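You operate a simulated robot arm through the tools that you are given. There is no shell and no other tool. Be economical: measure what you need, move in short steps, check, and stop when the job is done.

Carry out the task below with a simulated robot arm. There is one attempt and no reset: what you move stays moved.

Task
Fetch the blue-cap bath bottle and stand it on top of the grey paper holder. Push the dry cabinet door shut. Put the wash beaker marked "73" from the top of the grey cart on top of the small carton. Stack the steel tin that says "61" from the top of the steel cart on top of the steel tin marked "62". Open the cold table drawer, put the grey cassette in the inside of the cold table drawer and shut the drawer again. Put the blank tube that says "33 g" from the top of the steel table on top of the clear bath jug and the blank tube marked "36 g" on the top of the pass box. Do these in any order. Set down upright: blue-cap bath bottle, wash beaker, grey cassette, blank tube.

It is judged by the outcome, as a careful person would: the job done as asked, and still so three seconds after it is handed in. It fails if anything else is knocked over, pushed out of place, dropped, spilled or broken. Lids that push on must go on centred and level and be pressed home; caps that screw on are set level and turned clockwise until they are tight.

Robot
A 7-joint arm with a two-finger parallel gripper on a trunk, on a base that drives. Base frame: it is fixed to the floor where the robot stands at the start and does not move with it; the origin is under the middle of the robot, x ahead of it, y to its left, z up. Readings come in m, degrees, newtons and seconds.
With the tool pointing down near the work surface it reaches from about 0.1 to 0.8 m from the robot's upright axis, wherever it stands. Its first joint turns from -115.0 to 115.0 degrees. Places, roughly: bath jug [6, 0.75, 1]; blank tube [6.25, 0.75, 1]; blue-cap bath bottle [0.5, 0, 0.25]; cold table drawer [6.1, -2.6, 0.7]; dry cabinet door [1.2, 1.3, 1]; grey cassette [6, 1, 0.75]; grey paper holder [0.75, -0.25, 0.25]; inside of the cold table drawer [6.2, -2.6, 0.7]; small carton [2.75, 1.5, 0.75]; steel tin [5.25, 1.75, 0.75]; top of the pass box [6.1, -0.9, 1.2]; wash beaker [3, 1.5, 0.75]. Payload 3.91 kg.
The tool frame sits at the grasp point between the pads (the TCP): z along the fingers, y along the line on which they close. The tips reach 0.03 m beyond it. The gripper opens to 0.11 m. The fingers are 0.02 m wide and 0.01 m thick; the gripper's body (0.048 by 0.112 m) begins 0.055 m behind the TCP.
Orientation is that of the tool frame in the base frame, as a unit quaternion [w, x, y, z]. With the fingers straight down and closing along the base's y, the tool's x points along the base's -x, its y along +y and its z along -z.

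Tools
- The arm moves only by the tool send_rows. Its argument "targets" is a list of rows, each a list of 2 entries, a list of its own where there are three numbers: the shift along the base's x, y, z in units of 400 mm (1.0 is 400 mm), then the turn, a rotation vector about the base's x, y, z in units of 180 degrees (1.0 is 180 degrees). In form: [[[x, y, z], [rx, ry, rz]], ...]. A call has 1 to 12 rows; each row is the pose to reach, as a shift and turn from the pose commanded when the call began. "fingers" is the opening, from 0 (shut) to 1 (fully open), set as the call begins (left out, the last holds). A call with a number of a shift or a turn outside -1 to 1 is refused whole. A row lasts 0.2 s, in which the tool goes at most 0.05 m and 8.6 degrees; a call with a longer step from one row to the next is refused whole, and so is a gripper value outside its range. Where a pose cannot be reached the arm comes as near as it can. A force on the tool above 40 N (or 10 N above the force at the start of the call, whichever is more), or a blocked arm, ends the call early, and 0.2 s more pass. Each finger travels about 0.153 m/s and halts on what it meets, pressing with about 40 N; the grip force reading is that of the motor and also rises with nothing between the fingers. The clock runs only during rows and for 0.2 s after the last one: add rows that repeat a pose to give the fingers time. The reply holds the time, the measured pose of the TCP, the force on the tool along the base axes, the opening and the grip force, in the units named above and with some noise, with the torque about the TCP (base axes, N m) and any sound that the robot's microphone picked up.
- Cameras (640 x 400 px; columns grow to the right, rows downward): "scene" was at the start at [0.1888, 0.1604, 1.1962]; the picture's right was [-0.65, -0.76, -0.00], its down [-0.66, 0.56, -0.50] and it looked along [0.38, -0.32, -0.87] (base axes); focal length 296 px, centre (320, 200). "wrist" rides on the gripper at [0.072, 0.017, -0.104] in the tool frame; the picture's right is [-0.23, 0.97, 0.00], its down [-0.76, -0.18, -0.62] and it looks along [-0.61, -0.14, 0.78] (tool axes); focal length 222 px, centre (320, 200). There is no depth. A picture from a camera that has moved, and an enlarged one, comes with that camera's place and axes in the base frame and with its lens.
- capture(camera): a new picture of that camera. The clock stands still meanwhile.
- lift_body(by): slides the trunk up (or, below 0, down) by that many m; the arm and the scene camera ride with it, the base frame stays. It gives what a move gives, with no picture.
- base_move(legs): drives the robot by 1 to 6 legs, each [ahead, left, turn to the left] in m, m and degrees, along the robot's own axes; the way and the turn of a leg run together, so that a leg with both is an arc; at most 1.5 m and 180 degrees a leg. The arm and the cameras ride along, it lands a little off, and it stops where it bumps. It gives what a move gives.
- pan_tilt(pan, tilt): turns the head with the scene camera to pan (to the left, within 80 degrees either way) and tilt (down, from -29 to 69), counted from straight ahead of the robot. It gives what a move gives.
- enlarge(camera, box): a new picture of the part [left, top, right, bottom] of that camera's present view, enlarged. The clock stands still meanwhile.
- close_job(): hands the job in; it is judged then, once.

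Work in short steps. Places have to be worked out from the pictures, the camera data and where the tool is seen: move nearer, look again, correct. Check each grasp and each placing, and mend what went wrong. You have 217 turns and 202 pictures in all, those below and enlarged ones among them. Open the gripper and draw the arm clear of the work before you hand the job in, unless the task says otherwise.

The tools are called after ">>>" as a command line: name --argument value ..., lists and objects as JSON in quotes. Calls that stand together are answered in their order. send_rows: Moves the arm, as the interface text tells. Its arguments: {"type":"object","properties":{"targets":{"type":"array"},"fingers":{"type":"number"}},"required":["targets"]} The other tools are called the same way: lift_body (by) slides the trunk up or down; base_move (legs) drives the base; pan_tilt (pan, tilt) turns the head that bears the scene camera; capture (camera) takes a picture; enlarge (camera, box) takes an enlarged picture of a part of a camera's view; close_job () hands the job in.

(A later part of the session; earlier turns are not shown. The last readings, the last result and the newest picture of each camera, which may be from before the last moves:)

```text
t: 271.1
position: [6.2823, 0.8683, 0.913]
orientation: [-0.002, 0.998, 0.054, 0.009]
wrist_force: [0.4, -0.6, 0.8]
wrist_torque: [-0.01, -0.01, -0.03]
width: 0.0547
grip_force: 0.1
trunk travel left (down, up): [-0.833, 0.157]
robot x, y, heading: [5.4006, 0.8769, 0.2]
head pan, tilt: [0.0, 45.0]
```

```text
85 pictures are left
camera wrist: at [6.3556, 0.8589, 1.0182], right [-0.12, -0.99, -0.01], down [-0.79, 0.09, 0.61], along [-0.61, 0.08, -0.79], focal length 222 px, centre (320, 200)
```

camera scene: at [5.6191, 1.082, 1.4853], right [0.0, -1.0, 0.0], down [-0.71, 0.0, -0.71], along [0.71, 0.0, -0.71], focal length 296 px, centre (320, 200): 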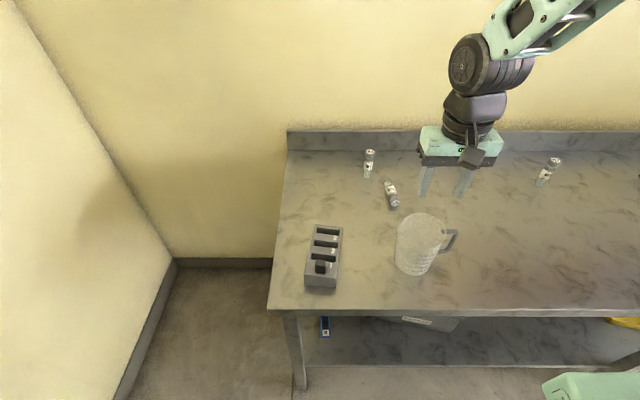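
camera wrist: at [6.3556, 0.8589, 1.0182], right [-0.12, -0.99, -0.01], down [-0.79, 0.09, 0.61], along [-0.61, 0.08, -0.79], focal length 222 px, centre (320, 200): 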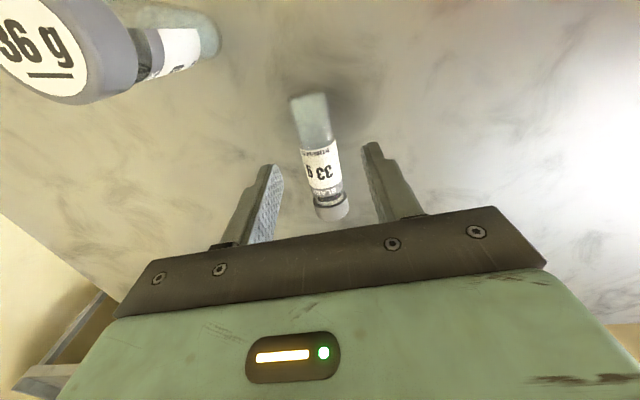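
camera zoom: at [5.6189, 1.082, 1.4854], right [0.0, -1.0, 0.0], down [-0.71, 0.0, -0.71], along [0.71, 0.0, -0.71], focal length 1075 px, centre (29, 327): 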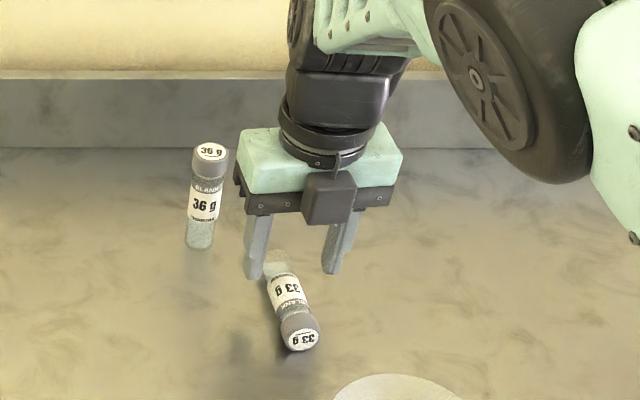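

Aligned in both views. I go down the rest and close.

>>> send_rows --targets '[[[0, 0, -0.03], [0, 0, 0]], [[0, 0, -0.058], [0, 0, 0]], [[0, 0, -0.058], [0, 0, 0]]]'

>>> send_rows --targets '[[[0, 0, 0], [0, 0, 0]], [[0, 0, 0], [0, 0, 0]], [[0, 0, 0], [0, 0, 0]]]' --fingers 0.1

>>> capture --camera "wrist"

```text
t: 271.9
position: [6.2817, 0.8685, 0.8916]
orientation: [-0.002, 0.998, 0.054, 0.009]
wrist_force: [-0.2, -0.5, 0.9]
wrist_torque: [0.0, 0.03, -0.01]
width: 0.0551
grip_force: 0.0
trunk travel left (down, up): [-0.833, 0.157]
robot x, y, heading: [5.4016, 0.8767, -0.0]
head pan, tilt: [0.0, 45.0]
```

```text
t: 272.7
position: [6.2831, 0.8687, 0.8935]
orientation: [-0.002, 0.998, 0.055, 0.009]
wrist_force: [0.0, -0.8, -0.4]
wrist_torque: [-0.01, -0.01, -0.04]
width: 0.0243
grip_force: 39.9
trunk travel left (down, up): [-0.833, 0.157]
robot x, y, heading: [5.3961, 0.8784, 0.0]
head pan, tilt: [0.0, 45.0]
```

```text
84 pictures are left
camera wrist: at [6.3551, 0.8591, 0.9969], right [-0.12, -0.99, -0.01], down [-0.79, 0.09, 0.61], along [-0.61, 0.08, -0.79], focal length 222 px, centre (320, 200)
```

wrist: 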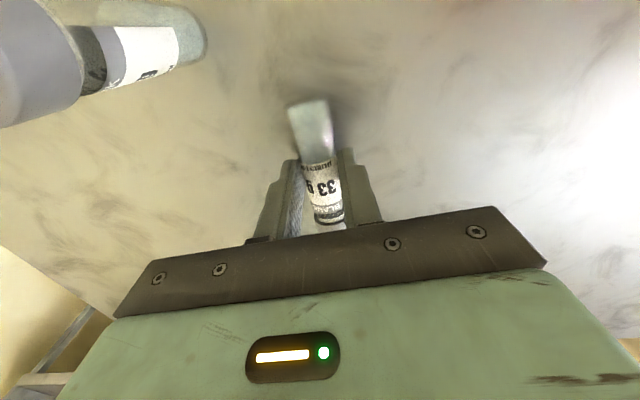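

Gripped on the body (0.0243 m). I lift, and bring it back toward me at height.

>>> send_rows --targets '[[[0, 0, 0.05], [0, 0, 0]], [[0, 0, 0.15], [0, 0, 0]], [[0, 0, 0.27], [0, 0, 0]], [[0, 0, 0.39], [0, 0, 0]], [[0, 0, 0.5], [0, 0, 0]], [[-0.08, 0, 0.58], [0, 0, 0]], [[-0.2, 0, 0.62], [0, 0, 0]], [[-0.32, 0, 0.65], [0, 0, 0]], [[-0.44, 0, 0.65], [0, 0, 0]], [[-0.56, 0, 0.65], [0, 0, 0]], [[-0.68, 0, 0.65], [0, 0, 0]]]'

>>> capture --camera "wrist"

```text
refused: row 7 steps farther than a row can; nothing moved
```

```text
83 pictures are left
camera wrist: at [6.3551, 0.8591, 0.9969], right [-0.12, -0.99, -0.01], down [-0.79, 0.09, 0.61], along [-0.61, 0.08, -0.79], focal length 222 px, centre (320, 200)
```

wrist: 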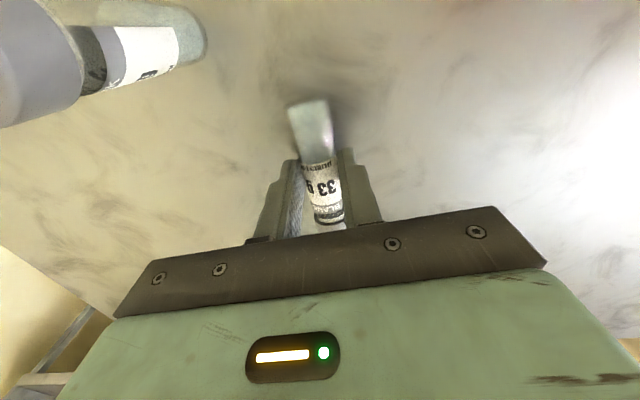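

>>> send_rows --targets '[[[0, 0, 0.05], [0, 0, 0]], [[0, 0, 0.15], [0, 0, 0]], [[0, 0, 0.27], [0, 0, 0]], [[0, 0, 0.39], [0, 0, 0]], [[0, 0, 0.5], [0, 0, 0]], [[-0.08, 0, 0.58], [0, 0, 0]], [[-0.18, 0, 0.62], [0, 0, 0]], [[-0.29, 0, 0.65], [0, 0, 0]], [[-0.4, 0, 0.65], [0, 0, 0]], [[-0.52, 0, 0.65], [0, 0, 0]], [[-0.64, 0, 0.65], [0, 0, 0]]]'

>>> capture --camera "wrist"

```text
t: 275.1
position: [6.0257, 0.8683, 1.1521]
orientation: [-0.001, 0.998, 0.054, 0.009]
wrist_force: [1.0, -0.5, -1.0]
wrist_torque: [-0.04, 0.03, -0.03]
width: 0.0241
grip_force: 39.8
trunk travel left (down, up): [-0.833, 0.157]
robot x, y, heading: [5.3967, 0.8757, 0.0]
head pan, tilt: [0.0, 45.0]
```

```text
82 pictures are left
camera wrist: at [6.0988, 0.859, 1.257], right [-0.12, -0.99, -0.01], down [-0.79, 0.09, 0.61], along [-0.61, 0.08, -0.79], focal length 222 px, centre (320, 200)
```

wrist: 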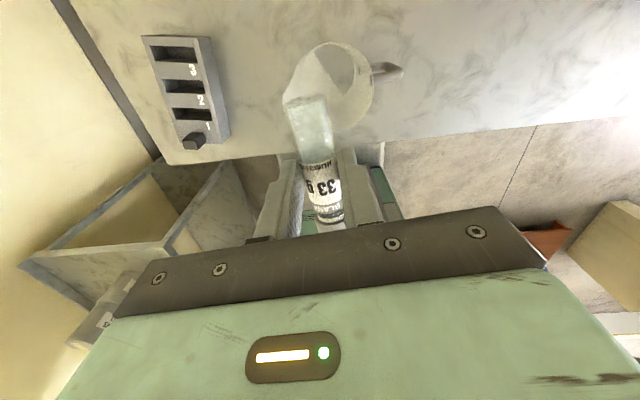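

Held firmly. I yaw back to neutral (cap then points +x), and back the base off a little for room.

>>> send_rows --targets '[[[0, 0, 0.01], [0, 0, 0.0439]], [[0, 0, 0.02], [0, 0, 0.0878]], [[0, 0, 0.03], [0, 0, 0.1317]], [[0, 0, 0.04], [0, 0, 0.1756]], [[0, 0, 0.05], [0, 0, 0.2195]], [[0, 0, 0.05], [0, 0, 0.2634]], [[0, 0, 0.05], [0, 0, 0.3073]], [[0, 0, 0.05], [0, 0, 0.3512]], [[0, 0, 0.05], [0, 0, 0.3951]], [[0, 0, 0.05], [0, 0, 0.439]], [[0, 0, 0.05], [0, 0, 0.4828]]]'

>>> send_rows --targets '[[[0, 0, 0], [0, 0, 0.0439]], [[0, 0, 0], [0, 0, 0.0878]], [[0, 0, 0], [0, 0, 0.1317]], [[0, 0, 0], [0, 0, 0.1756]], [[0, 0, 0], [0, 0, 0.2195]], [[0, 0, 0], [0, 0, 0.2634]], [[0, 0, 0], [0, 0, 0.3073]], [[0, 0, 0], [0, 0, 0.3512]], [[0, 0, 0], [0, 0, 0.3951]], [[0, 0, 0], [0, 0, 0.439]], [[0, 0, 0], [0, 0, 0.4828]]]'

>>> base_move --legs '[[-0.15, 0, 0]]'

```text
t: 277.5
position: [6.0242, 0.8682, 1.1714]
orientation: [-0.007, 0.687, 0.727, 0.005]
wrist_force: [0.3, -0.5, -0.9]
wrist_torque: [-0.02, 0.04, 0.02]
width: 0.024
grip_force: 39.6
trunk travel left (down, up): [-0.833, 0.157]
robot x, y, heading: [5.396, 0.8749, 0.2]
head pan, tilt: [0.0, 45.0]
```

```text
t: 279.9
position: [6.0261, 0.8684, 1.171]
orientation: [-0.009, 0.0, 1.0, -0.003]
wrist_force: [0.8, -0.3, -0.7]
wrist_torque: [-0.03, 0.0, -0.01]
width: 0.024
grip_force: 40.2
trunk travel left (down, up): [-0.833, 0.157]
robot x, y, heading: [5.398, 0.874, 0.2]
head pan, tilt: [0.0, 45.0]
```

```text
t: 281.3
position: [5.8703, 0.8664, 1.1724]
orientation: [-0.009, 0.001, 1.0, -0.001]
wrist_force: [-0.6, 0.0, -1.1]
wrist_torque: [0.0, 0.04, 0.02]
width: 0.0242
grip_force: 40.6
trunk travel left (down, up): [-0.833, 0.157]
robot x, y, heading: [5.2419, 0.8745, 0.2]
head pan, tilt: [0.0, 45.0]
```

Now I pitch the tool forward by 90° so the tube stands up.

>>> send_rows --targets '[[[0.02, 0, 0], [0, -0.0455, 0]], [[0.04, 0, 0], [0, -0.091, 0]], [[0.06, 0, 0], [0, -0.1364, 0]], [[0.08, 0, 0], [0, -0.1818, 0]], [[0.1, 0, 0], [0, -0.2273, 0]], [[0.12, 0, 0], [0, -0.2727, 0]], [[0.125, 0, 0], [0, -0.3182, 0]], [[0.125, 0, 0], [0, -0.3636, 0]], [[0.125, 0, 0], [0, -0.409, 0]], [[0.125, 0, 0], [0, -0.4545, 0]], [[0.125, 0, 0], [0, -0.5, 0]]]'

>>> capture --camera "wrist"

>>> capture --camera "scene"

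```text
t: 283.7
position: [5.9191, 0.8659, 1.1717]
orientation: [0.702, 0.001, 0.712, -0.001]
wrist_force: [-0.4, 1.0, 0.0]
wrist_torque: [0.01, -0.02, 0.03]
width: 0.024
grip_force: 40.4
trunk travel left (down, up): [-0.833, 0.157]
robot x, y, heading: [5.2394, 0.8747, 0.2]
head pan, tilt: [0.0, 45.0]
```

```text
81 pictures are left
camera wrist: at [5.8161, 0.8837, 1.1016], right [0.01, 0.97, 0.23], down [-0.61, -0.18, 0.77], along [0.79, -0.15, 0.59], focal length 222 px, centre (320, 200)
```

wrist: 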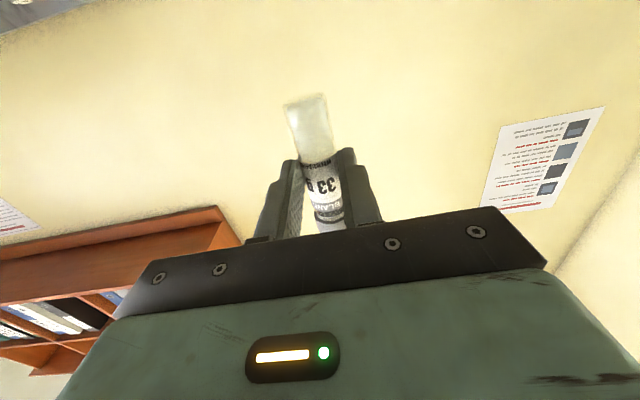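

```text
80 pictures are left
camera scene: at [5.4633, 1.0811, 1.4854], right [0.0, -1.0, 0.0], down [-0.71, 0.0, -0.71], along [0.71, 0.0, -0.71], focal length 296 px, centre (320, 200)
```

scene: 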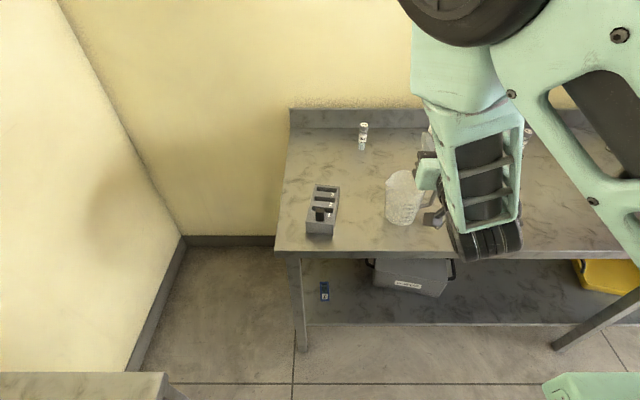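

>>> enlarge --camera "scene" --box '[360, 120, 480, 240]'

```text
3.33 times, centred on (420, 180) of scene
camera zoom: at [5.4633, 1.0811, 1.4854], right [0.0, -1.0, 0.0], down [-0.71, 0.0, -0.71], along [0.71, 0.0, -0.71], focal length 986 px, centre (-13, 267)
```

zoom: 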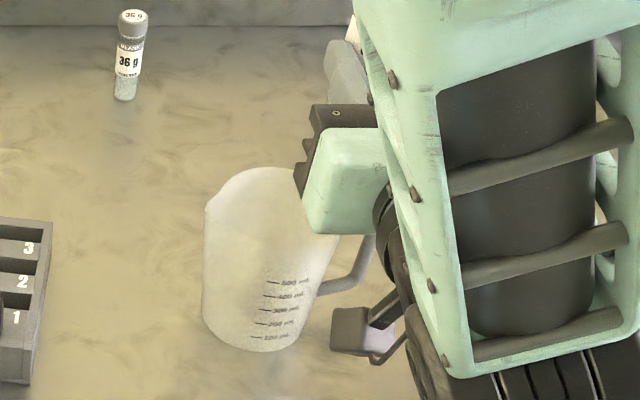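

The arm blocks the scene view, so I rely on coordinates: jug top centre ≈(6.032, 0.858, 0.985), tube ≈0.0255 ahead of the TCP, its bottom ≈0.04 below. I move over and lower to just above.

>>> send_rows --targets '[[[0.1, -0.01, 0], [0, 0, 0]], [[0.2185, -0.02, 0], [0, -0.004, 0]], [[0.2185, -0.02, -0.1], [0, -0.004, 0]], [[0.2185, -0.02, -0.2], [0, -0.004, 0]], [[0.2185, -0.02, -0.29], [0, -0.004, 0]]]'

>>> pan_tilt --pan -8 --tilt 42

>>> enlarge --camera "scene" --box '[280, 110, 440, 270]'

```text
t: 284.9
position: [6.0074, 0.8592, 1.0556]
orientation: [0.706, 0.001, 0.708, -0.001]
wrist_force: [0.0, -0.5, -0.2]
wrist_torque: [-0.01, 0.02, -0.01]
width: 0.0241
grip_force: 39.8
trunk travel left (down, up): [-0.833, 0.157]
robot x, y, heading: [5.2406, 0.8751, 0.2]
head pan, tilt: [0.0, 45.0]
```

```text
t: 285.6
position: [6.0084, 0.8598, 1.0559]
orientation: [0.705, 0.002, 0.709, 0.0]
wrist_force: [0.1, 0.7, -0.2]
wrist_torque: [-0.01, 0.03, 0.04]
width: 0.0238
grip_force: 39.8
trunk travel left (down, up): [-0.833, 0.157]
robot x, y, heading: [5.2398, 0.876, 0.1]
head pan, tilt: [-8.0, 42.0]
```

```text
2.50 times, centred on (360, 190) of scene
camera zoom: at [5.4652, 1.0696, 1.4896], right [-0.14, -0.99, 0.0], down [-0.66, 0.09, -0.74], along [0.74, -0.1, -0.67], focal length 739 px, centre (220, 225)
```

zoom: 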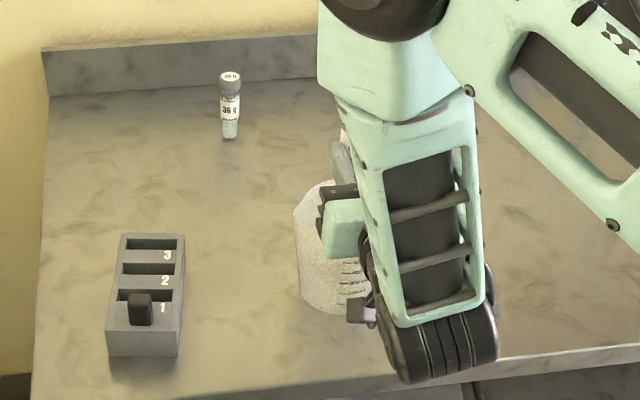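

>>> send_rows --targets '[[[0, 0, -0.02], [0, 0, 0]], [[0, 0, -0.04], [0, 0, 0]]]'

>>> send_rows --targets '[[[0, 0, -0.01], [0, 0, 0]], [[0, 0, -0.01], [0, 0, 0]]]'

>>> send_rows --targets '[[[0, 0, -0.008], [0, 0, 0]], [[0, 0, -0.008], [0, 0, 0]]]'

>>> capture --camera "wrist"

```text
t: 286.2
position: [6.0078, 0.86, 1.0377]
orientation: [0.706, 0.003, 0.708, -0.002]
wrist_force: [-0.4, -0.1, 0.0]
wrist_torque: [0.04, 0.02, 0.0]
width: 0.0239
grip_force: 39.9
trunk travel left (down, up): [-0.833, 0.157]
robot x, y, heading: [5.241, 0.8761, 0.2]
head pan, tilt: [-8.0, 42.0]
```

```text
t: 286.8
position: [6.0082, 0.8583, 1.0351]
orientation: [0.706, 0.002, 0.709, -0.001]
wrist_force: [-0.1, 0.1, -0.2]
wrist_torque: [-0.02, 0.02, -0.03]
width: 0.0238
grip_force: 39.9
trunk travel left (down, up): [-0.833, 0.157]
robot x, y, heading: [5.2433, 0.8755, 0.1]
head pan, tilt: [-8.0, 42.0]
```

```text
t: 287.4
position: [6.007, 0.8583, 1.0319]
orientation: [0.705, 0.002, 0.709, -0.001]
wrist_force: [0.3, -0.8, -1.1]
wrist_torque: [-0.05, 0.0, -0.02]
width: 0.0239
grip_force: 40.3
trunk travel left (down, up): [-0.833, 0.157]
robot x, y, heading: [5.2436, 0.8797, 0.2]
head pan, tilt: [-8.0, 42.0]
```

```text
77 pictures are left
camera wrist: at [5.9047, 0.8758, 0.96], right [0.0, 0.97, 0.23], down [-0.62, -0.18, 0.76], along [0.78, -0.14, 0.6], focal length 222 px, centre (320, 200)
```

wrist: 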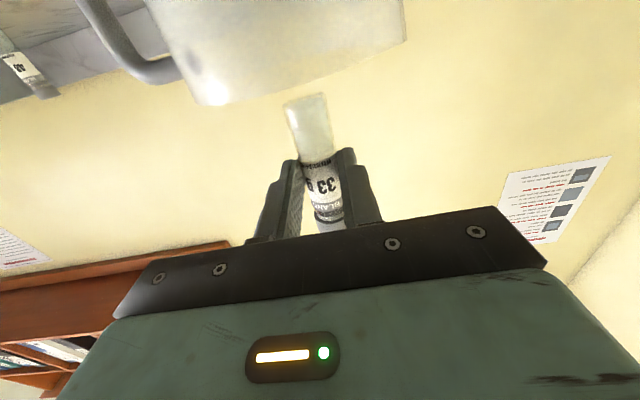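

The view now shows the rim just below the tube, centred. I continue in millimetre steps.

>>> send_rows --targets '[[[0, 0, -0.006], [0, 0, 0]], [[0, 0, -0.006], [0, 0, 0]]]'

>>> send_rows --targets '[[[0, 0, -0.006], [0, 0, 0]], [[0, 0, -0.006], [0, 0, 0]]]'

>>> send_rows --targets '[[[0, 0, -0.006], [0, 0, 0]], [[0, 0, -0.006], [0, 0, 0]]]'

>>> capture --camera "wrist"

```text
t: 288.0
position: [6.0069, 0.8585, 1.0297]
orientation: [0.705, 0.002, 0.709, 0.0]
wrist_force: [0.7, -0.4, 0.5]
wrist_torque: [-0.01, 0.03, -0.01]
width: 0.0241
grip_force: 40.3
trunk travel left (down, up): [-0.833, 0.157]
robot x, y, heading: [5.2396, 0.8773, -0.0]
head pan, tilt: [-8.0, 42.0]
```

```text
t: 288.6
position: [6.0065, 0.858, 1.0279]
orientation: [0.705, 0.002, 0.709, 0.0]
wrist_force: [0.6, -0.6, -0.1]
wrist_torque: [0.02, -0.01, 0.01]
width: 0.0243
grip_force: 40.3
trunk travel left (down, up): [-0.833, 0.157]
robot x, y, heading: [5.2446, 0.8744, 0.3]
head pan, tilt: [-8.0, 42.0]
```

```text
t: 289.2
position: [6.0063, 0.8584, 1.0255]
orientation: [0.706, 0.001, 0.708, 0.0]
wrist_force: [-0.5, 0.6, -1.1]
wrist_torque: [-0.01, -0.03, -0.02]
width: 0.0241
grip_force: 40.0
trunk travel left (down, up): [-0.833, 0.157]
robot x, y, heading: [5.2416, 0.8736, 0.0]
head pan, tilt: [-8.0, 42.0]
```

```text
76 pictures are left
camera wrist: at [5.9045, 0.8758, 0.9539], right [0.0, 0.97, 0.23], down [-0.62, -0.18, 0.76], along [0.78, -0.14, 0.6], focal length 222 px, centre (320, 200)
```

wrist: 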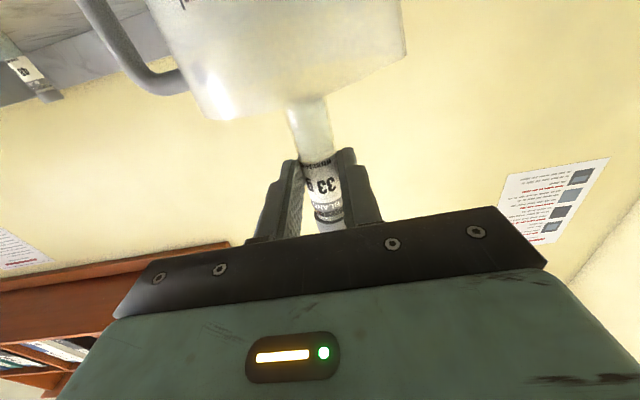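

>>> send_rows --targets '[[[0, 0, -0.006], [0, 0, 0]], [[0, 0, -0.006], [0, 0, 0]]]'

>>> send_rows --targets '[[[0, 0, -0.005], [0, 0, 0]], [[0, 0, -0.005], [0, 0, 0]]]'

>>> send_rows --targets '[[[0, 0, -0.005], [0, 0, 0]], [[0, 0, -0.005], [0, 0, 0]]]'

>>> capture --camera "wrist"

```text
t: 289.8
position: [6.0073, 0.8587, 1.0222]
orientation: [0.706, 0.001, 0.709, 0.0]
wrist_force: [0.5, 0.1, -1.0]
wrist_torque: [0.01, 0.0, 0.0]
width: 0.0242
grip_force: 40.2
trunk travel left (down, up): [-0.833, 0.157]
robot x, y, heading: [5.2443, 0.8793, 0.1]
head pan, tilt: [-8.0, 42.0]
```

```text
t: 290.4
position: [6.0067, 0.8583, 1.0211]
orientation: [0.706, 0.0, 0.709, 0.001]
wrist_force: [0.4, 0.0, -0.3]
wrist_torque: [0.02, 0.04, -0.01]
width: 0.024
grip_force: 40.4
trunk travel left (down, up): [-0.833, 0.157]
robot x, y, heading: [5.2444, 0.8732, -0.1]
head pan, tilt: [-8.0, 42.0]
```

```text
t: 291.0
position: [6.0072, 0.8603, 1.0183]
orientation: [0.705, 0.001, 0.709, 0.001]
wrist_force: [0.4, -0.9, -0.9]
wrist_torque: [0.0, 0.01, -0.03]
width: 0.0239
grip_force: 39.9
trunk travel left (down, up): [-0.833, 0.157]
robot x, y, heading: [5.2427, 0.8744, 0.0]
head pan, tilt: [-8.0, 42.0]
```

```text
75 pictures are left
camera wrist: at [5.9048, 0.8763, 0.9474], right [0.0, 0.97, 0.23], down [-0.62, -0.18, 0.76], along [0.78, -0.14, 0.6], focal length 222 px, centre (320, 200)
```

wrist: 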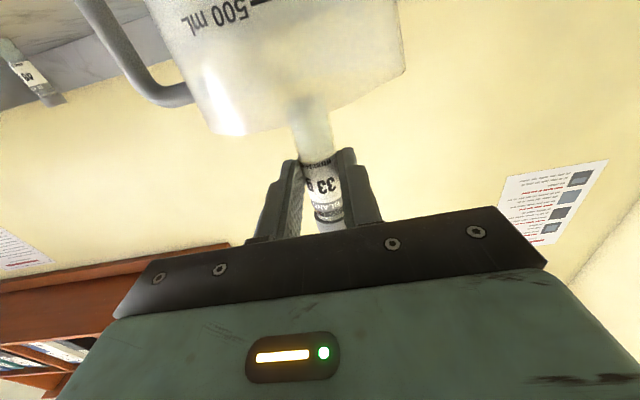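

>>> send_rows --targets '[[[0, 0, -0.006], [0, 0, 0]], [[0, 0, -0.006], [0, 0, 0]]]'

>>> send_rows --targets '[[[0, 0, -0.006], [0, 0, 0]], [[0, 0, -0.006], [0, 0, 0]]]'

>>> send_rows --targets '[[[0, 0, -0.006], [0, 0, 0]], [[0, 0, -0.006], [0, 0, 0]]]'

>>> send_rows --targets '[[[0, 0, -0.006], [0, 0, 0]], [[0, 0, -0.006], [0, 0, 0]]]'

>>> capture --camera "wrist"

```text
t: 291.6
position: [6.008, 0.859, 1.0165]
orientation: [0.706, 0.001, 0.708, 0.0]
wrist_force: [-1.1, -0.6, 7.1]
wrist_torque: [-0.04, -0.09, -0.02]
width: 0.0241
grip_force: 40.0
trunk travel left (down, up): [-0.833, 0.157]
robot x, y, heading: [5.2398, 0.8757, 0.2]
head pan, tilt: [-8.0, 42.0]
```

```text
t: 292.2
position: [6.0076, 0.859, 1.0176]
orientation: [0.708, 0.002, 0.706, 0.0]
wrist_force: [-0.4, 0.7, 24.0]
wrist_torque: [0.04, -0.43, 0.01]
width: 0.024
grip_force: 39.7
trunk travel left (down, up): [-0.833, 0.157]
robot x, y, heading: [5.2435, 0.8751, 0.3]
head pan, tilt: [-8.0, 42.0]
```

```text
t: 292.8
position: [6.0084, 0.8594, 1.0156]
orientation: [0.709, 0.002, 0.705, 0.0]
wrist_force: [4.2, 0.5, 32.5]
wrist_torque: [-0.2, -0.93, -0.05]
width: 0.0241
grip_force: 40.3
trunk travel left (down, up): [-0.833, 0.157]
robot x, y, heading: [5.241, 0.8757, 0.1]
head pan, tilt: [-8.0, 42.0]
```

```text
t: 293.4
position: [6.0064, 0.858, 1.0145]
orientation: [0.709, 0.001, 0.705, 0.001]
wrist_force: [2.7, -1.4, 38.3]
wrist_torque: [-0.08, -1.02, 0.02]
width: 0.0242
grip_force: 40.2
trunk travel left (down, up): [-0.833, 0.157]
robot x, y, heading: [5.2417, 0.8776, 0.3]
head pan, tilt: [-8.0, 42.0]
```

```text
74 pictures are left
camera wrist: at [5.905, 0.8764, 0.9408], right [0.0, 0.97, 0.23], down [-0.63, -0.18, 0.76], along [0.78, -0.14, 0.61], focal length 222 px, centre (320, 200)
```

wrist: 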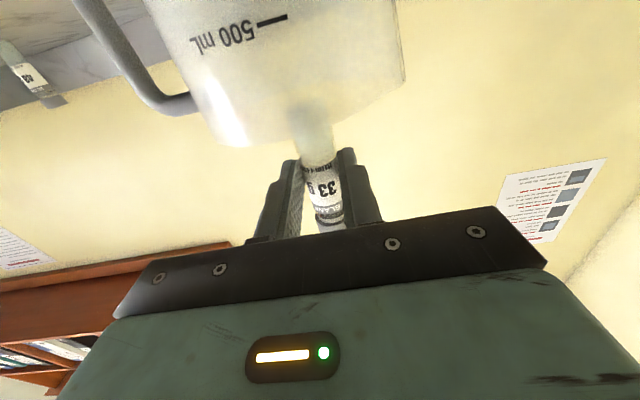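

Solid contact: the jug top carries it. I relieve the pressure, open and retreat straight back.

>>> send_rows --targets '[[[0, 0, 0.008], [0, 0, 0]], [[0, 0, 0.015], [0, 0, 0]]]'

>>> send_rows --targets '[[[0, 0, 0], [0, 0, 0]], [[0, 0, 0], [0, 0, 0]], [[0, 0, 0], [0, 0, 0]]]' --fingers 0.6

>>> capture --camera "wrist"

```text
t: 294.0
position: [6.0068, 0.8592, 1.0145]
orientation: [0.704, 0.001, 0.71, 0.0]
wrist_force: [4.5, 0.6, 17.2]
wrist_torque: [0.01, -0.64, 0.02]
width: 0.0241
grip_force: 39.7
trunk travel left (down, up): [-0.833, 0.157]
robot x, y, heading: [5.2438, 0.875, 0.2]
head pan, tilt: [-8.0, 42.0]
```

```text
t: 294.8
position: [6.0083, 0.8595, 1.0135]
orientation: [0.705, 0.002, 0.709, -0.001]
wrist_force: [-0.3, -0.5, 0.8]
wrist_torque: [-0.01, 0.04, -0.01]
width: 0.0659
grip_force: 0.1
trunk travel left (down, up): [-0.833, 0.157]
robot x, y, heading: [5.2442, 0.878, 0.1]
head pan, tilt: [-8.0, 42.0]
```

```text
73 pictures are left
camera wrist: at [5.9044, 0.8758, 0.9433], right [0.0, 0.97, 0.23], down [-0.62, -0.18, 0.76], along [0.78, -0.14, 0.6], focal length 222 px, centre (320, 200)
```

wrist: 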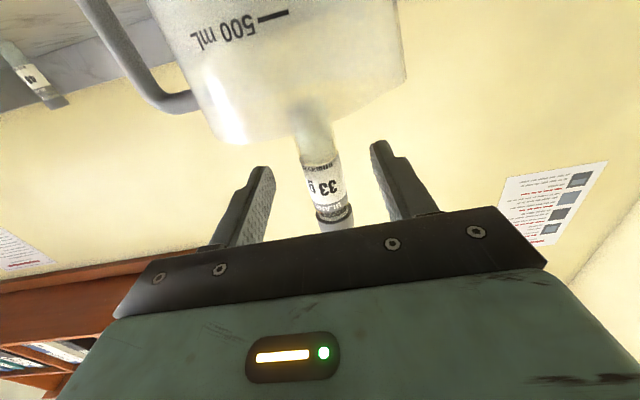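

It stands. I retreat straight back by 0.15 m and check with the cameras.

>>> send_rows --targets '[[[-0.05, 0, 0], [0, 0, 0]], [[-0.12, 0, 0], [0, 0, 0]], [[-0.22, 0, 0.03], [0, 0, 0]], [[-0.3, 0, 0.1], [0, 0, 0]], [[-0.36, 0, 0.2], [0, 0, 0]]]'

>>> capture --camera "wrist"

>>> capture --camera "scene"

```text
t: 296.0
position: [5.8691, 0.8622, 1.0917]
orientation: [0.706, 0.002, 0.708, -0.001]
wrist_force: [0.0, -0.2, -0.4]
wrist_torque: [-0.03, 0.0, 0.03]
width: 0.0659
grip_force: 0.1
out of reach, approached as far as the arm can: row 5
trunk travel left (down, up): [-0.833, 0.157]
robot x, y, heading: [5.2406, 0.8743, -0.2]
head pan, tilt: [-8.0, 42.0]
```

```text
72 pictures are left
camera wrist: at [5.7667, 0.8788, 1.0195], right [0.0, 0.97, 0.23], down [-0.62, -0.18, 0.76], along [0.78, -0.14, 0.6], focal length 222 px, centre (320, 200)
```

wrist: 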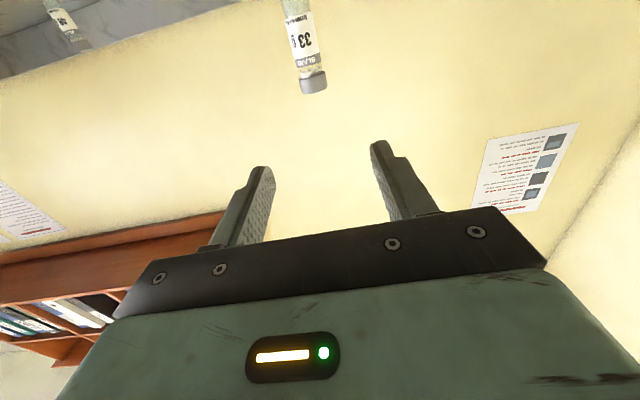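

```text
71 pictures are left
camera scene: at [5.4656, 1.0695, 1.4895], right [-0.14, -0.99, 0.0], down [-0.66, 0.09, -0.74], along [0.74, -0.1, -0.67], focal length 296 px, centre (320, 200)
```

scene: 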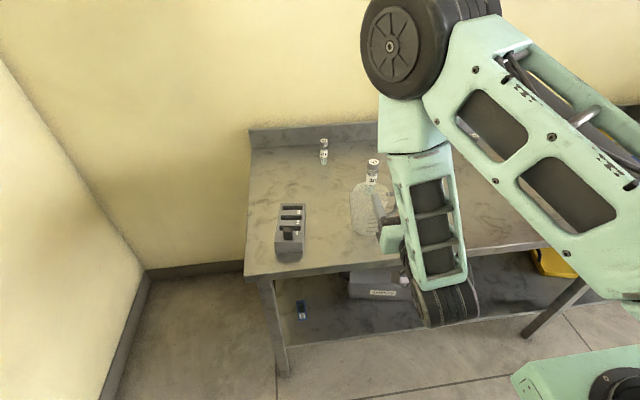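

Tube 33 g stands upright on the jug. Next the 36 g tube: I raise the hand, turn it vertical again, and drive back up to the table.

>>> send_rows --targets '[[[0, 0, 0.06], [0, 0.0455, 0]], [[0, 0, 0.12], [0, 0.091, 0]], [[0, 0, 0.18], [0, 0.1364, 0]], [[0, 0, 0.24], [0, 0.1818, 0]], [[0, 0, 0.3], [0, 0.2273, 0]], [[0, 0, 0.36], [0, 0.2727, 0]], [[0, 0, 0.4], [0, 0.3182, 0]], [[0, 0, 0.4], [0, 0.3636, 0]], [[0, 0, 0.4], [0, 0.409, 0]], [[0, 0, 0.4], [0, 0.4545, 0]], [[0, 0, 0.4], [0, 0.498, 0]]]'

>>> base_move --legs '[[0.17, 0, 0]]'

>>> send_rows --targets '[[[0.05, 0.1, 0], [0, 0, 0]], [[0.15, 0.16, 0], [0, 0, 0]], [[0.27, 0.165, 0], [0, 0, 0]], [[0.39, 0.165, 0], [0, 0, 0]], [[0.51, 0.165, -0.03], [0, 0, 0]], [[0.62, 0.165, -0.08], [0, 0, 0]], [[0.7, 0.165, -0.16], [0, 0, 0]], [[0.7, 0.165, -0.26], [0, 0, 0]]]' --fingers 0.5

>>> capture --camera "wrist"

```text
t: 298.4
position: [5.8684, 0.8617, 1.2502]
orientation: [0.0, 0.001, 1.0, -0.001]
wrist_force: [-0.4, -0.4, 0.0]
wrist_torque: [0.03, -0.04, -0.01]
width: 0.0659
grip_force: 0.0
out of reach, approached as far as the arm can: row 1, 2, 3, 4, 7
trunk travel left (down, up): [-0.833, 0.157]
robot x, y, heading: [5.2414, 0.8756, 0.1]
head pan, tilt: [-8.0, 42.0]
```

```text
t: 299.9
position: [6.0396, 0.8594, 1.2496]
orientation: [0.001, 0.003, 1.0, -0.001]
wrist_force: [-0.4, -0.2, 0.3]
wrist_torque: [0.01, -0.01, 0.0]
width: 0.0661
grip_force: 0.1
trunk travel left (down, up): [-0.833, 0.157]
robot x, y, heading: [5.4164, 0.8778, -0.2]
head pan, tilt: [-8.0, 42.0]
```

```text
t: 301.7
position: [6.3206, 0.9283, 1.1485]
orientation: [0.0, 0.0, 1.0, -0.002]
wrist_force: [-0.1, 0.1, 0.4]
wrist_torque: [-0.01, -0.01, -0.01]
width: 0.0553
grip_force: 0.0
trunk travel left (down, up): [-0.833, 0.157]
robot x, y, heading: [5.4095, 0.8761, -0.1]
head pan, tilt: [-8.0, 42.0]
```

```text
70 pictures are left
camera wrist: at [6.2486, 0.9458, 1.251], right [0.23, 0.97, 0.0], down [0.76, -0.18, 0.62], along [0.61, -0.15, -0.78], focal length 222 px, centre (320, 200)
```

wrist: 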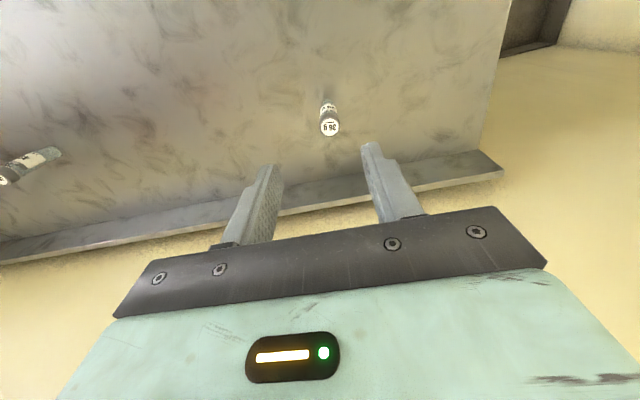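

>>> send_rows --targets '[[[0.081, 0.004, -0.03], [0, 0, 0]], [[0.081, 0.004, -0.15], [0, 0, 0]], [[0.081, 0.004, -0.27], [0, 0, 0]], [[0.081, 0.004, -0.38], [0, 0, 0]]]'

>>> capture --camera "wrist"

```text
t: 302.7
position: [6.3323, 0.924, 0.995]
orientation: [0.002, 0.003, 1.0, -0.002]
wrist_force: [-0.2, 0.3, 0.5]
wrist_torque: [0.04, 0.01, 0.0]
width: 0.0552
grip_force: 0.1
out of reach, approached as far as the arm can: row 1, 2, 3, 4
trunk travel left (down, up): [-0.833, 0.157]
robot x, y, heading: [5.4115, 0.8739, -0.1]
head pan, tilt: [-8.0, 42.0]
```

```text
69 pictures are left
camera wrist: at [6.2617, 0.9417, 1.0978], right [0.23, 0.97, 0.0], down [0.76, -0.18, 0.63], along [0.61, -0.15, -0.78], focal length 222 px, centre (320, 200)
```

wrist: 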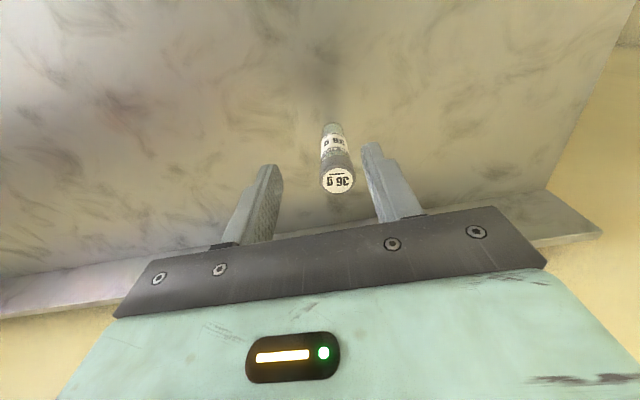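

Slightly out of reach: I raise, bring the base 0.08 m nearer while keeping the hand clear, and go over the tube at (6.356, 0.932).

>>> send_rows --targets '[[[-0.05, 0, 0.1], [0, 0, 0]], [[-0.15, 0, 0.15], [0, 0, 0]]]'

>>> base_move --legs '[[0.08, 0, 0]]'

```text
t: 303.3
position: [6.2724, 0.9256, 1.0538]
orientation: [0.001, 0.003, 1.0, -0.002]
wrist_force: [-0.5, 0.3, -0.2]
wrist_torque: [-0.02, -0.02, -0.04]
width: 0.0552
grip_force: 0.0
trunk travel left (down, up): [-0.833, 0.157]
robot x, y, heading: [5.413, 0.8735, -0.2]
head pan, tilt: [-8.0, 42.0]
```

```text
t: 304.3
position: [6.3518, 0.9248, 1.0541]
orientation: [0.001, 0.002, 1.0, -0.002]
wrist_force: [-0.4, 1.2, 0.3]
wrist_torque: [-0.03, -0.03, 0.01]
width: 0.0551
grip_force: 0.1
trunk travel left (down, up): [-0.833, 0.157]
robot x, y, heading: [5.4933, 0.8763, -0.2]
head pan, tilt: [-8.0, 42.0]
```

>>> send_rows --targets '[[[0.01, 0.0175, -0.1], [0, 0, 0]], [[0.01, 0.0175, -0.2], [0, 0, 0]], [[0.01, 0.0175, -0.3], [0, 0, 0]], [[0.01, 0.0175, -0.372], [0, 0, 0]], [[0.01, 0.0175, -0.372], [0, 0, 0]]]'

>>> capture --camera "wrist"

```text
t: 305.5
position: [6.355, 0.9332, 0.9068]
orientation: [0.001, 0.002, 1.0, 0.0]
wrist_force: [-0.6, 0.9, -0.2]
wrist_torque: [0.01, 0.0, 0.03]
width: 0.0552
grip_force: 0.0
trunk travel left (down, up): [-0.833, 0.157]
robot x, y, heading: [5.494, 0.8754, -0.2]
head pan, tilt: [-8.0, 42.0]
```

```text
68 pictures are left
camera wrist: at [6.2838, 0.9515, 1.0088], right [0.23, 0.97, 0.0], down [0.76, -0.18, 0.63], along [0.61, -0.15, -0.78], focal length 222 px, centre (320, 200)
```

wrist: 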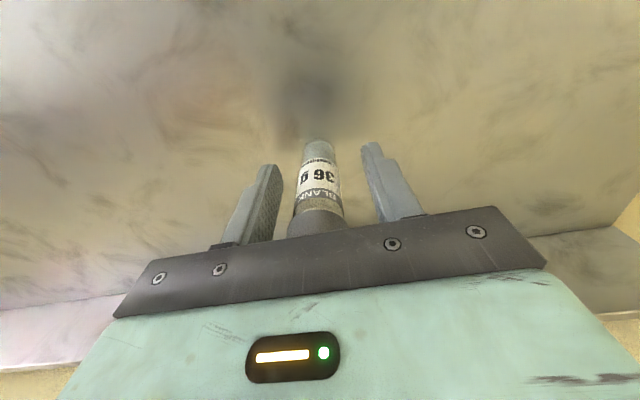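

Now the fingers span the tube's body below the cap. I close, lift, and pull back.

>>> send_rows --targets '[[[0, 0, 0], [0, 0, 0]], [[0, 0, 0], [0, 0, 0]], [[0, 0, 0], [0, 0, 0]]]' --fingers 0.1

>>> send_rows --targets '[[[0, 0, 0.05], [0, 0, 0]], [[0, 0, 0.15], [0, 0, 0]], [[0, 0, 0.27], [0, 0, 0]], [[0, 0, 0.39], [0, 0, 0]], [[0, 0, 0.5], [0, 0, 0]], [[0, 0, 0.62], [0, 0, 0]], [[-0.08, 0, 0.7], [0, 0, 0]], [[-0.18, 0, 0.75], [0, 0, 0]], [[-0.3, 0, 0.75], [0, 0, 0]], [[-0.42, 0, 0.75], [0, 0, 0]], [[-0.54, 0, 0.75], [0, 0, 0]]]'

>>> capture --camera "wrist"

```text
t: 306.3
position: [6.3554, 0.9345, 0.9061]
orientation: [0.0, 0.002, 1.0, 0.0]
wrist_force: [-0.9, 0.3, 0.3]
wrist_torque: [-0.02, 0.02, 0.03]
width: 0.0282
grip_force: 39.9
trunk travel left (down, up): [-0.833, 0.157]
robot x, y, heading: [5.4976, 0.8802, 0.0]
head pan, tilt: [-8.0, 42.0]
```

```text
t: 308.7
position: [6.1425, 0.932, 1.2041]
orientation: [0.001, 0.003, 1.0, -0.001]
wrist_force: [-0.2, 0.2, -0.5]
wrist_torque: [0.01, 0.01, -0.01]
width: 0.0285
grip_force: 40.0
trunk travel left (down, up): [-0.833, 0.157]
robot x, y, heading: [5.4905, 0.8732, -0.1]
head pan, tilt: [-8.0, 42.0]
```

```text
67 pictures are left
camera wrist: at [6.0705, 0.9486, 1.3073], right [0.23, 0.97, 0.0], down [0.76, -0.18, 0.62], along [0.61, -0.15, -0.78], focal length 222 px, centre (320, 200)
```

wrist: 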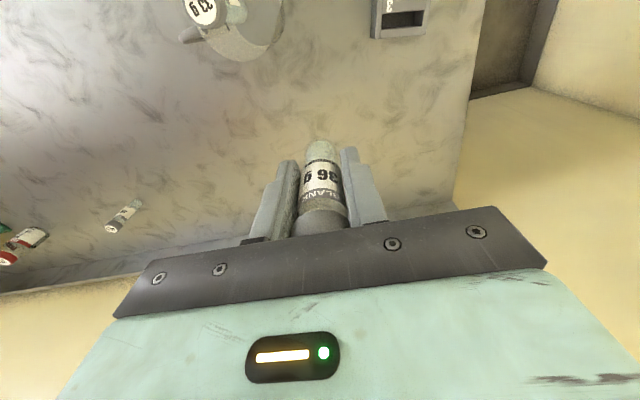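

The 36 g tube is held by cap and body. I back away, turn right to heading -90° and look for the pass box.

>>> base_move --legs '[[-0.29, 0, 0], [0, -0.3, 0], [0, 0, -90]]'

>>> lift_body --by 0.15

>>> pan_tilt --pan 40 --tilt 25

>>> capture --camera "scene"

```text
t: 316.2
position: [5.2642, -0.0734, 1.204]
orientation: [0.0, 0.703, 0.711, -0.001]
wrist_force: [-0.7, 0.7, -0.3]
wrist_torque: [0.0, -0.01, 0.02]
width: 0.0283
grip_force: 40.0
trunk travel left (down, up): [-0.833, 0.157]
robot x, y, heading: [5.201, 0.5754, -89.2]
head pan, tilt: [-8.0, 42.0]
```

```text
t: 317.9
position: [5.2639, -0.0735, 1.3541]
orientation: [-0.001, 0.703, 0.711, -0.002]
wrist_force: [1.1, -0.6, -1.0]
wrist_torque: [0.01, 0.01, 0.0]
width: 0.028
grip_force: 40.4
trunk travel left (down, up): [-0.983, 0.007]
robot x, y, heading: [5.199, 0.5768, -89.4]
head pan, tilt: [-8.0, 42.0]
```

```text
t: 319.1
position: [5.2642, -0.0738, 1.355]
orientation: [-0.001, 0.704, 0.71, -0.002]
wrist_force: [-0.8, -0.1, -0.2]
wrist_torque: [0.04, 0.02, -0.02]
width: 0.0279
grip_force: 40.2
trunk travel left (down, up): [-0.983, 0.007]
robot x, y, heading: [5.2005, 0.5773, -89.2]
head pan, tilt: [40.0, 25.0]
```

```text
66 pictures are left
camera scene: at [5.4668, 0.3666, 1.6659], right [-0.76, -0.65, 0.0], down [-0.28, 0.32, -0.91], along [0.59, -0.69, -0.42], focal length 296 px, centre (320, 200)
```

scene: 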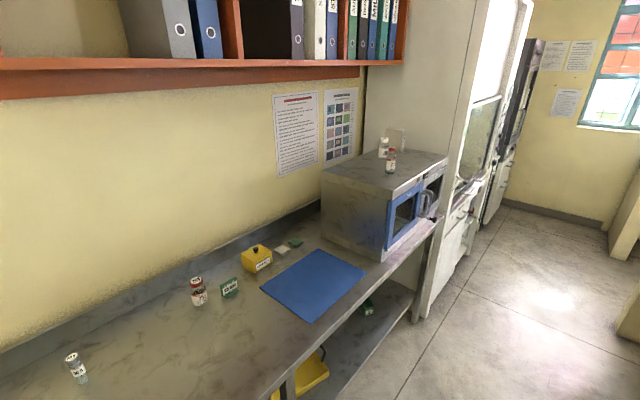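

The pass box is the steel box at the far end of the steel table; its top (z≈1.2) has two bottles, with free space near (6.05, -0.70). I drive along the table.

>>> base_move --legs '[[0.4, 0.28, 0], [0.45, 0, -0.8]]'

>>> send_rows --targets '[[[0, 0.12, 0], [0, 0, 0]], [[0, 0.24, 0], [0, 0, 0]], [[0.06, 0.34, 0], [0, 0, 0]], [[0.14, 0.42, 0], [0, 0, 0]], [[0.24, 0.48, 0], [0, 0, 0]], [[0.34, 0.52, 0], [0, 0, 0]]]'

>>> pan_tilt --pan 60 --tilt 35

>>> capture --camera "scene"

```text
t: 324.2
position: [5.5507, -0.9019, 1.3534]
orientation: [0.0, 0.706, 0.708, -0.002]
wrist_force: [-0.7, -0.4, -0.4]
wrist_torque: [0.0, -0.01, -0.01]
width: 0.0281
grip_force: 39.9
trunk travel left (down, up): [-0.983, 0.007]
robot x, y, heading: [5.4895, -0.254, -89.6]
head pan, tilt: [40.0, 25.0]
```

```text
t: 325.6
position: [5.6844, -0.6953, 1.3522]
orientation: [0.0, 0.705, 0.709, -0.001]
wrist_force: [0.5, 0.3, -0.6]
wrist_torque: [0.0, -0.02, 0.0]
width: 0.0281
grip_force: 39.9
trunk travel left (down, up): [-0.983, 0.007]
robot x, y, heading: [5.4875, -0.2519, -89.6]
head pan, tilt: [40.0, 25.0]
```

```text
t: 326.4
position: [5.6846, -0.6953, 1.3524]
orientation: [-0.001, 0.706, 0.709, -0.002]
wrist_force: [-0.3, 0.0, -1.6]
wrist_torque: [-0.04, 0.01, -0.02]
width: 0.0281
grip_force: 39.5
trunk travel left (down, up): [-0.983, 0.007]
robot x, y, heading: [5.489, -0.2536, -89.5]
head pan, tilt: [60.0, 35.0]
```

```text
65 pictures are left
camera scene: at [5.7716, -0.438, 1.6502], right [-0.49, -0.87, 0.0], down [-0.5, 0.28, -0.82], along [0.71, -0.41, -0.57], focal length 296 px, centre (320, 200)
```

scene: 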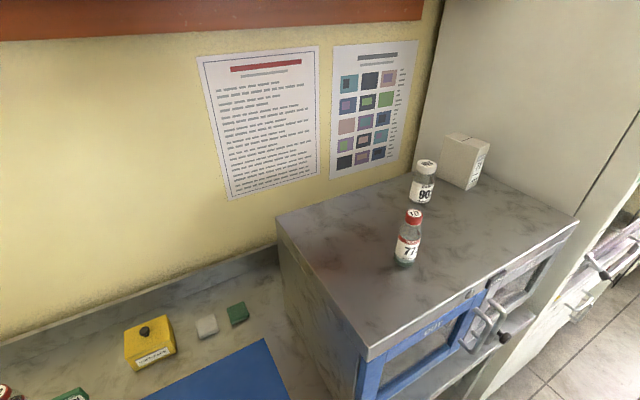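

Box top z≈1.22, near corner (5.92, -0.61), red bottle at (6.04, -0.78). I bring the tube to (6.06, -0.675).

>>> send_rows --targets '[[[0.11, 0.05, 0], [0, 0, 0]], [[0.23, 0.05, 0], [0, 0, 0]], [[0.35, 0.05, 0], [0, 0, 0]], [[0.47, 0.05, 0], [0, 0, 0]], [[0.59, 0.05, 0], [0, 0, 0]], [[0.71, 0.05, 0], [0, 0, 0]], [[0.83, 0.05, 0], [0, 0, 0]], [[0.9385, 0.05, 0], [0, 0, 0]], [[0.9385, 0.05, -0.08], [0, 0, 0]], [[0.9385, 0.05, -0.14], [0, 0, 0]]]'

>>> capture --camera "scene"

```text
t: 328.6
position: [6.0598, -0.673, 1.2969]
orientation: [0.0, 0.706, 0.709, -0.002]
wrist_force: [-0.4, 0.3, 0.1]
wrist_torque: [-0.04, 0.01, 0.01]
width: 0.0282
grip_force: 40.3
out of reach, approached as far as the arm can: row 8, 9
trunk travel left (down, up): [-0.983, 0.007]
robot x, y, heading: [5.4911, -0.2491, -89.6]
head pan, tilt: [60.0, 35.0]
```

```text
64 pictures are left
camera scene: at [5.7717, -0.4375, 1.6502], right [-0.49, -0.87, 0.0], down [-0.5, 0.28, -0.82], along [0.71, -0.41, -0.57], focal length 296 px, centre (320, 200)
```

scene: 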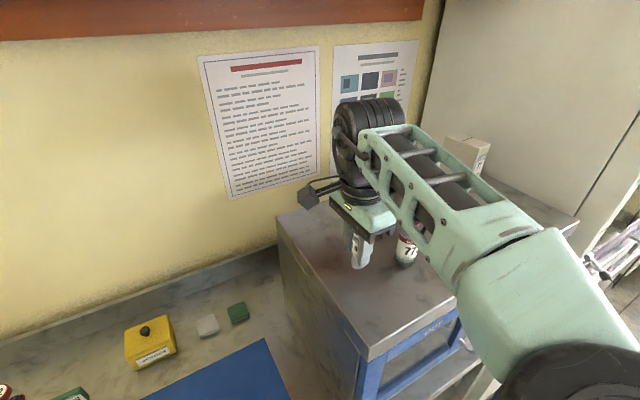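

>>> send_rows --targets '[[[0, 0, -0.02], [0, 0, 0]], [[0, 0, -0.035], [0, 0, 0]]]'

>>> send_rows --targets '[[[0, 0, -0.01], [0, 0, 0]], [[0, 0, -0.01], [0, 0, 0]]]'

>>> send_rows --targets '[[[0, 0, -0.008], [0, 0, 0]], [[0, 0, -0.008], [0, 0, 0]]]'

>>> enlarge --camera "scene" --box '[300, 180, 440, 300]'

```text
t: 329.2
position: [6.0613, -0.675, 1.2839]
orientation: [-0.001, 0.706, 0.708, -0.001]
wrist_force: [-0.4, 0.4, -0.5]
wrist_torque: [0.01, 0.0, 0.02]
width: 0.0283
grip_force: 39.7
trunk travel left (down, up): [-0.983, 0.007]
robot x, y, heading: [5.4913, -0.2565, -89.7]
head pan, tilt: [60.0, 35.0]
```

```text
t: 329.8
position: [6.0613, -0.6745, 1.2803]
orientation: [-0.001, 0.706, 0.708, -0.003]
wrist_force: [-0.7, -1.0, -0.2]
wrist_torque: [-0.02, -0.01, 0.0]
width: 0.028
grip_force: 39.7
trunk travel left (down, up): [-0.983, 0.007]
robot x, y, heading: [5.4924, -0.2547, -89.6]
head pan, tilt: [60.0, 35.0]
```

```text
t: 330.4
position: [6.0617, -0.675, 1.2767]
orientation: [-0.001, 0.707, 0.708, -0.001]
wrist_force: [0.6, -1.0, 0.1]
wrist_torque: [-0.01, 0.0, 0.04]
width: 0.0281
grip_force: 40.1
trunk travel left (down, up): [-0.983, 0.007]
robot x, y, heading: [5.4903, -0.2521, -89.6]
head pan, tilt: [60.0, 35.0]
```

```text
3.33 times, centred on (370, 240) of scene
camera zoom: at [5.7717, -0.438, 1.6501], right [-0.49, -0.87, 0.0], down [-0.5, 0.28, -0.82], along [0.71, -0.4, -0.57], focal length 986 px, centre (153, 67)
```

zoom: 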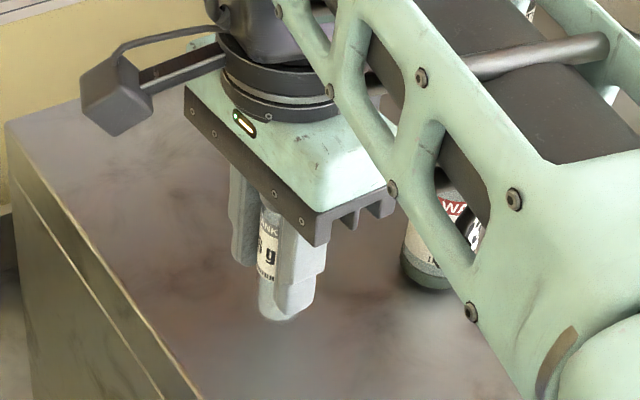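

>>> send_rows --targets '[[[0, 0, -0.008], [0, 0, 0]], [[0, 0, -0.008], [0, 0, 0]]]'

>>> send_rows --targets '[[[0, 0, -0.006], [0, 0, 0]], [[0, 0, -0.006], [0, 0, 0]]]'

>>> send_rows --targets '[[[0, 0, -0.006], [0, 0, 0]], [[0, 0, -0.006], [0, 0, 0]]]'

>>> send_rows --targets '[[[0, 0, -0.005], [0, 0, 0]], [[0, 0, -0.005], [0, 0, 0]]]'

```text
t: 331.0
position: [6.0613, -0.6742, 1.274]
orientation: [-0.001, 0.706, 0.708, -0.003]
wrist_force: [-0.2, 0.5, -0.2]
wrist_torque: [0.02, -0.02, 0.02]
width: 0.0281
grip_force: 40.2
trunk travel left (down, up): [-0.983, 0.007]
robot x, y, heading: [5.4925, -0.2502, -89.7]
head pan, tilt: [60.0, 35.0]
```

```text
t: 331.6
position: [6.0597, -0.6748, 1.2709]
orientation: [-0.001, 0.705, 0.709, -0.001]
wrist_force: [-0.1, -0.1, -1.2]
wrist_torque: [0.0, -0.02, 0.02]
width: 0.0283
grip_force: 39.8
trunk travel left (down, up): [-0.983, 0.007]
robot x, y, heading: [5.4852, -0.2538, -89.7]
head pan, tilt: [60.0, 35.0]
```

```text
t: 332.2
position: [6.0606, -0.6758, 1.2702]
orientation: [-0.001, 0.707, 0.708, -0.001]
wrist_force: [0.6, -0.7, -0.4]
wrist_torque: [-0.01, -0.01, 0.02]
width: 0.028
grip_force: 40.3
trunk travel left (down, up): [-0.983, 0.007]
robot x, y, heading: [5.4912, -0.251, -89.7]
head pan, tilt: [60.0, 35.0]
```

```text
t: 332.8
position: [6.0606, -0.6743, 1.2658]
orientation: [0.0, 0.706, 0.708, -0.002]
wrist_force: [0.1, 0.0, -1.0]
wrist_torque: [-0.01, 0.03, -0.01]
width: 0.0282
grip_force: 40.5
trunk travel left (down, up): [-0.983, 0.007]
robot x, y, heading: [5.4896, -0.2544, -89.6]
head pan, tilt: [60.0, 35.0]
```

>>> enlarge --camera "scene" --box '[330, 220, 410, 290]'

>>> send_rows --targets '[[[0, 0, -0.005], [0, 0, 0]], [[0, 0, -0.005], [0, 0, 0]]]'

>>> send_rows --targets '[[[0, 0, -0.005], [0, 0, 0]], [[0, 0, -0.005], [0, 0, 0]]]'

```text
5.71 times, centred on (370, 255) of scene
camera zoom: at [5.7717, -0.438, 1.6501], right [-0.49, -0.87, 0.0], down [-0.5, 0.28, -0.82], along [0.71, -0.4, -0.57], focal length 1689 px, centre (34, -114)
```

zoom: 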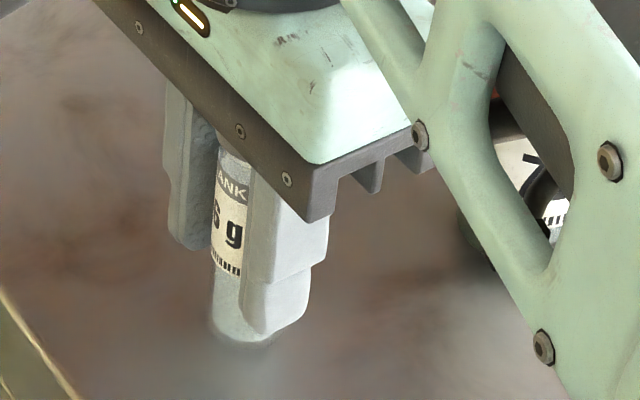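

```text
t: 333.4
position: [6.0617, -0.6749, 1.2643]
orientation: [0.0, 0.706, 0.708, -0.002]
wrist_force: [-0.2, -0.1, 0.0]
wrist_torque: [-0.02, 0.03, 0.01]
width: 0.0281
grip_force: 39.5
trunk travel left (down, up): [-0.983, 0.007]
robot x, y, heading: [5.4926, -0.249, -89.8]
head pan, tilt: [60.0, 35.0]
```

```text
t: 334.0
position: [6.0612, -0.6759, 1.2649]
orientation: [0.0, 0.706, 0.708, -0.001]
wrist_force: [1.3, -1.1, 11.1]
wrist_torque: [-0.08, -0.02, 0.01]
width: 0.0283
grip_force: 40.2
trunk travel left (down, up): [-0.983, 0.007]
robot x, y, heading: [5.4908, -0.253, -89.7]
head pan, tilt: [60.0, 35.0]
```

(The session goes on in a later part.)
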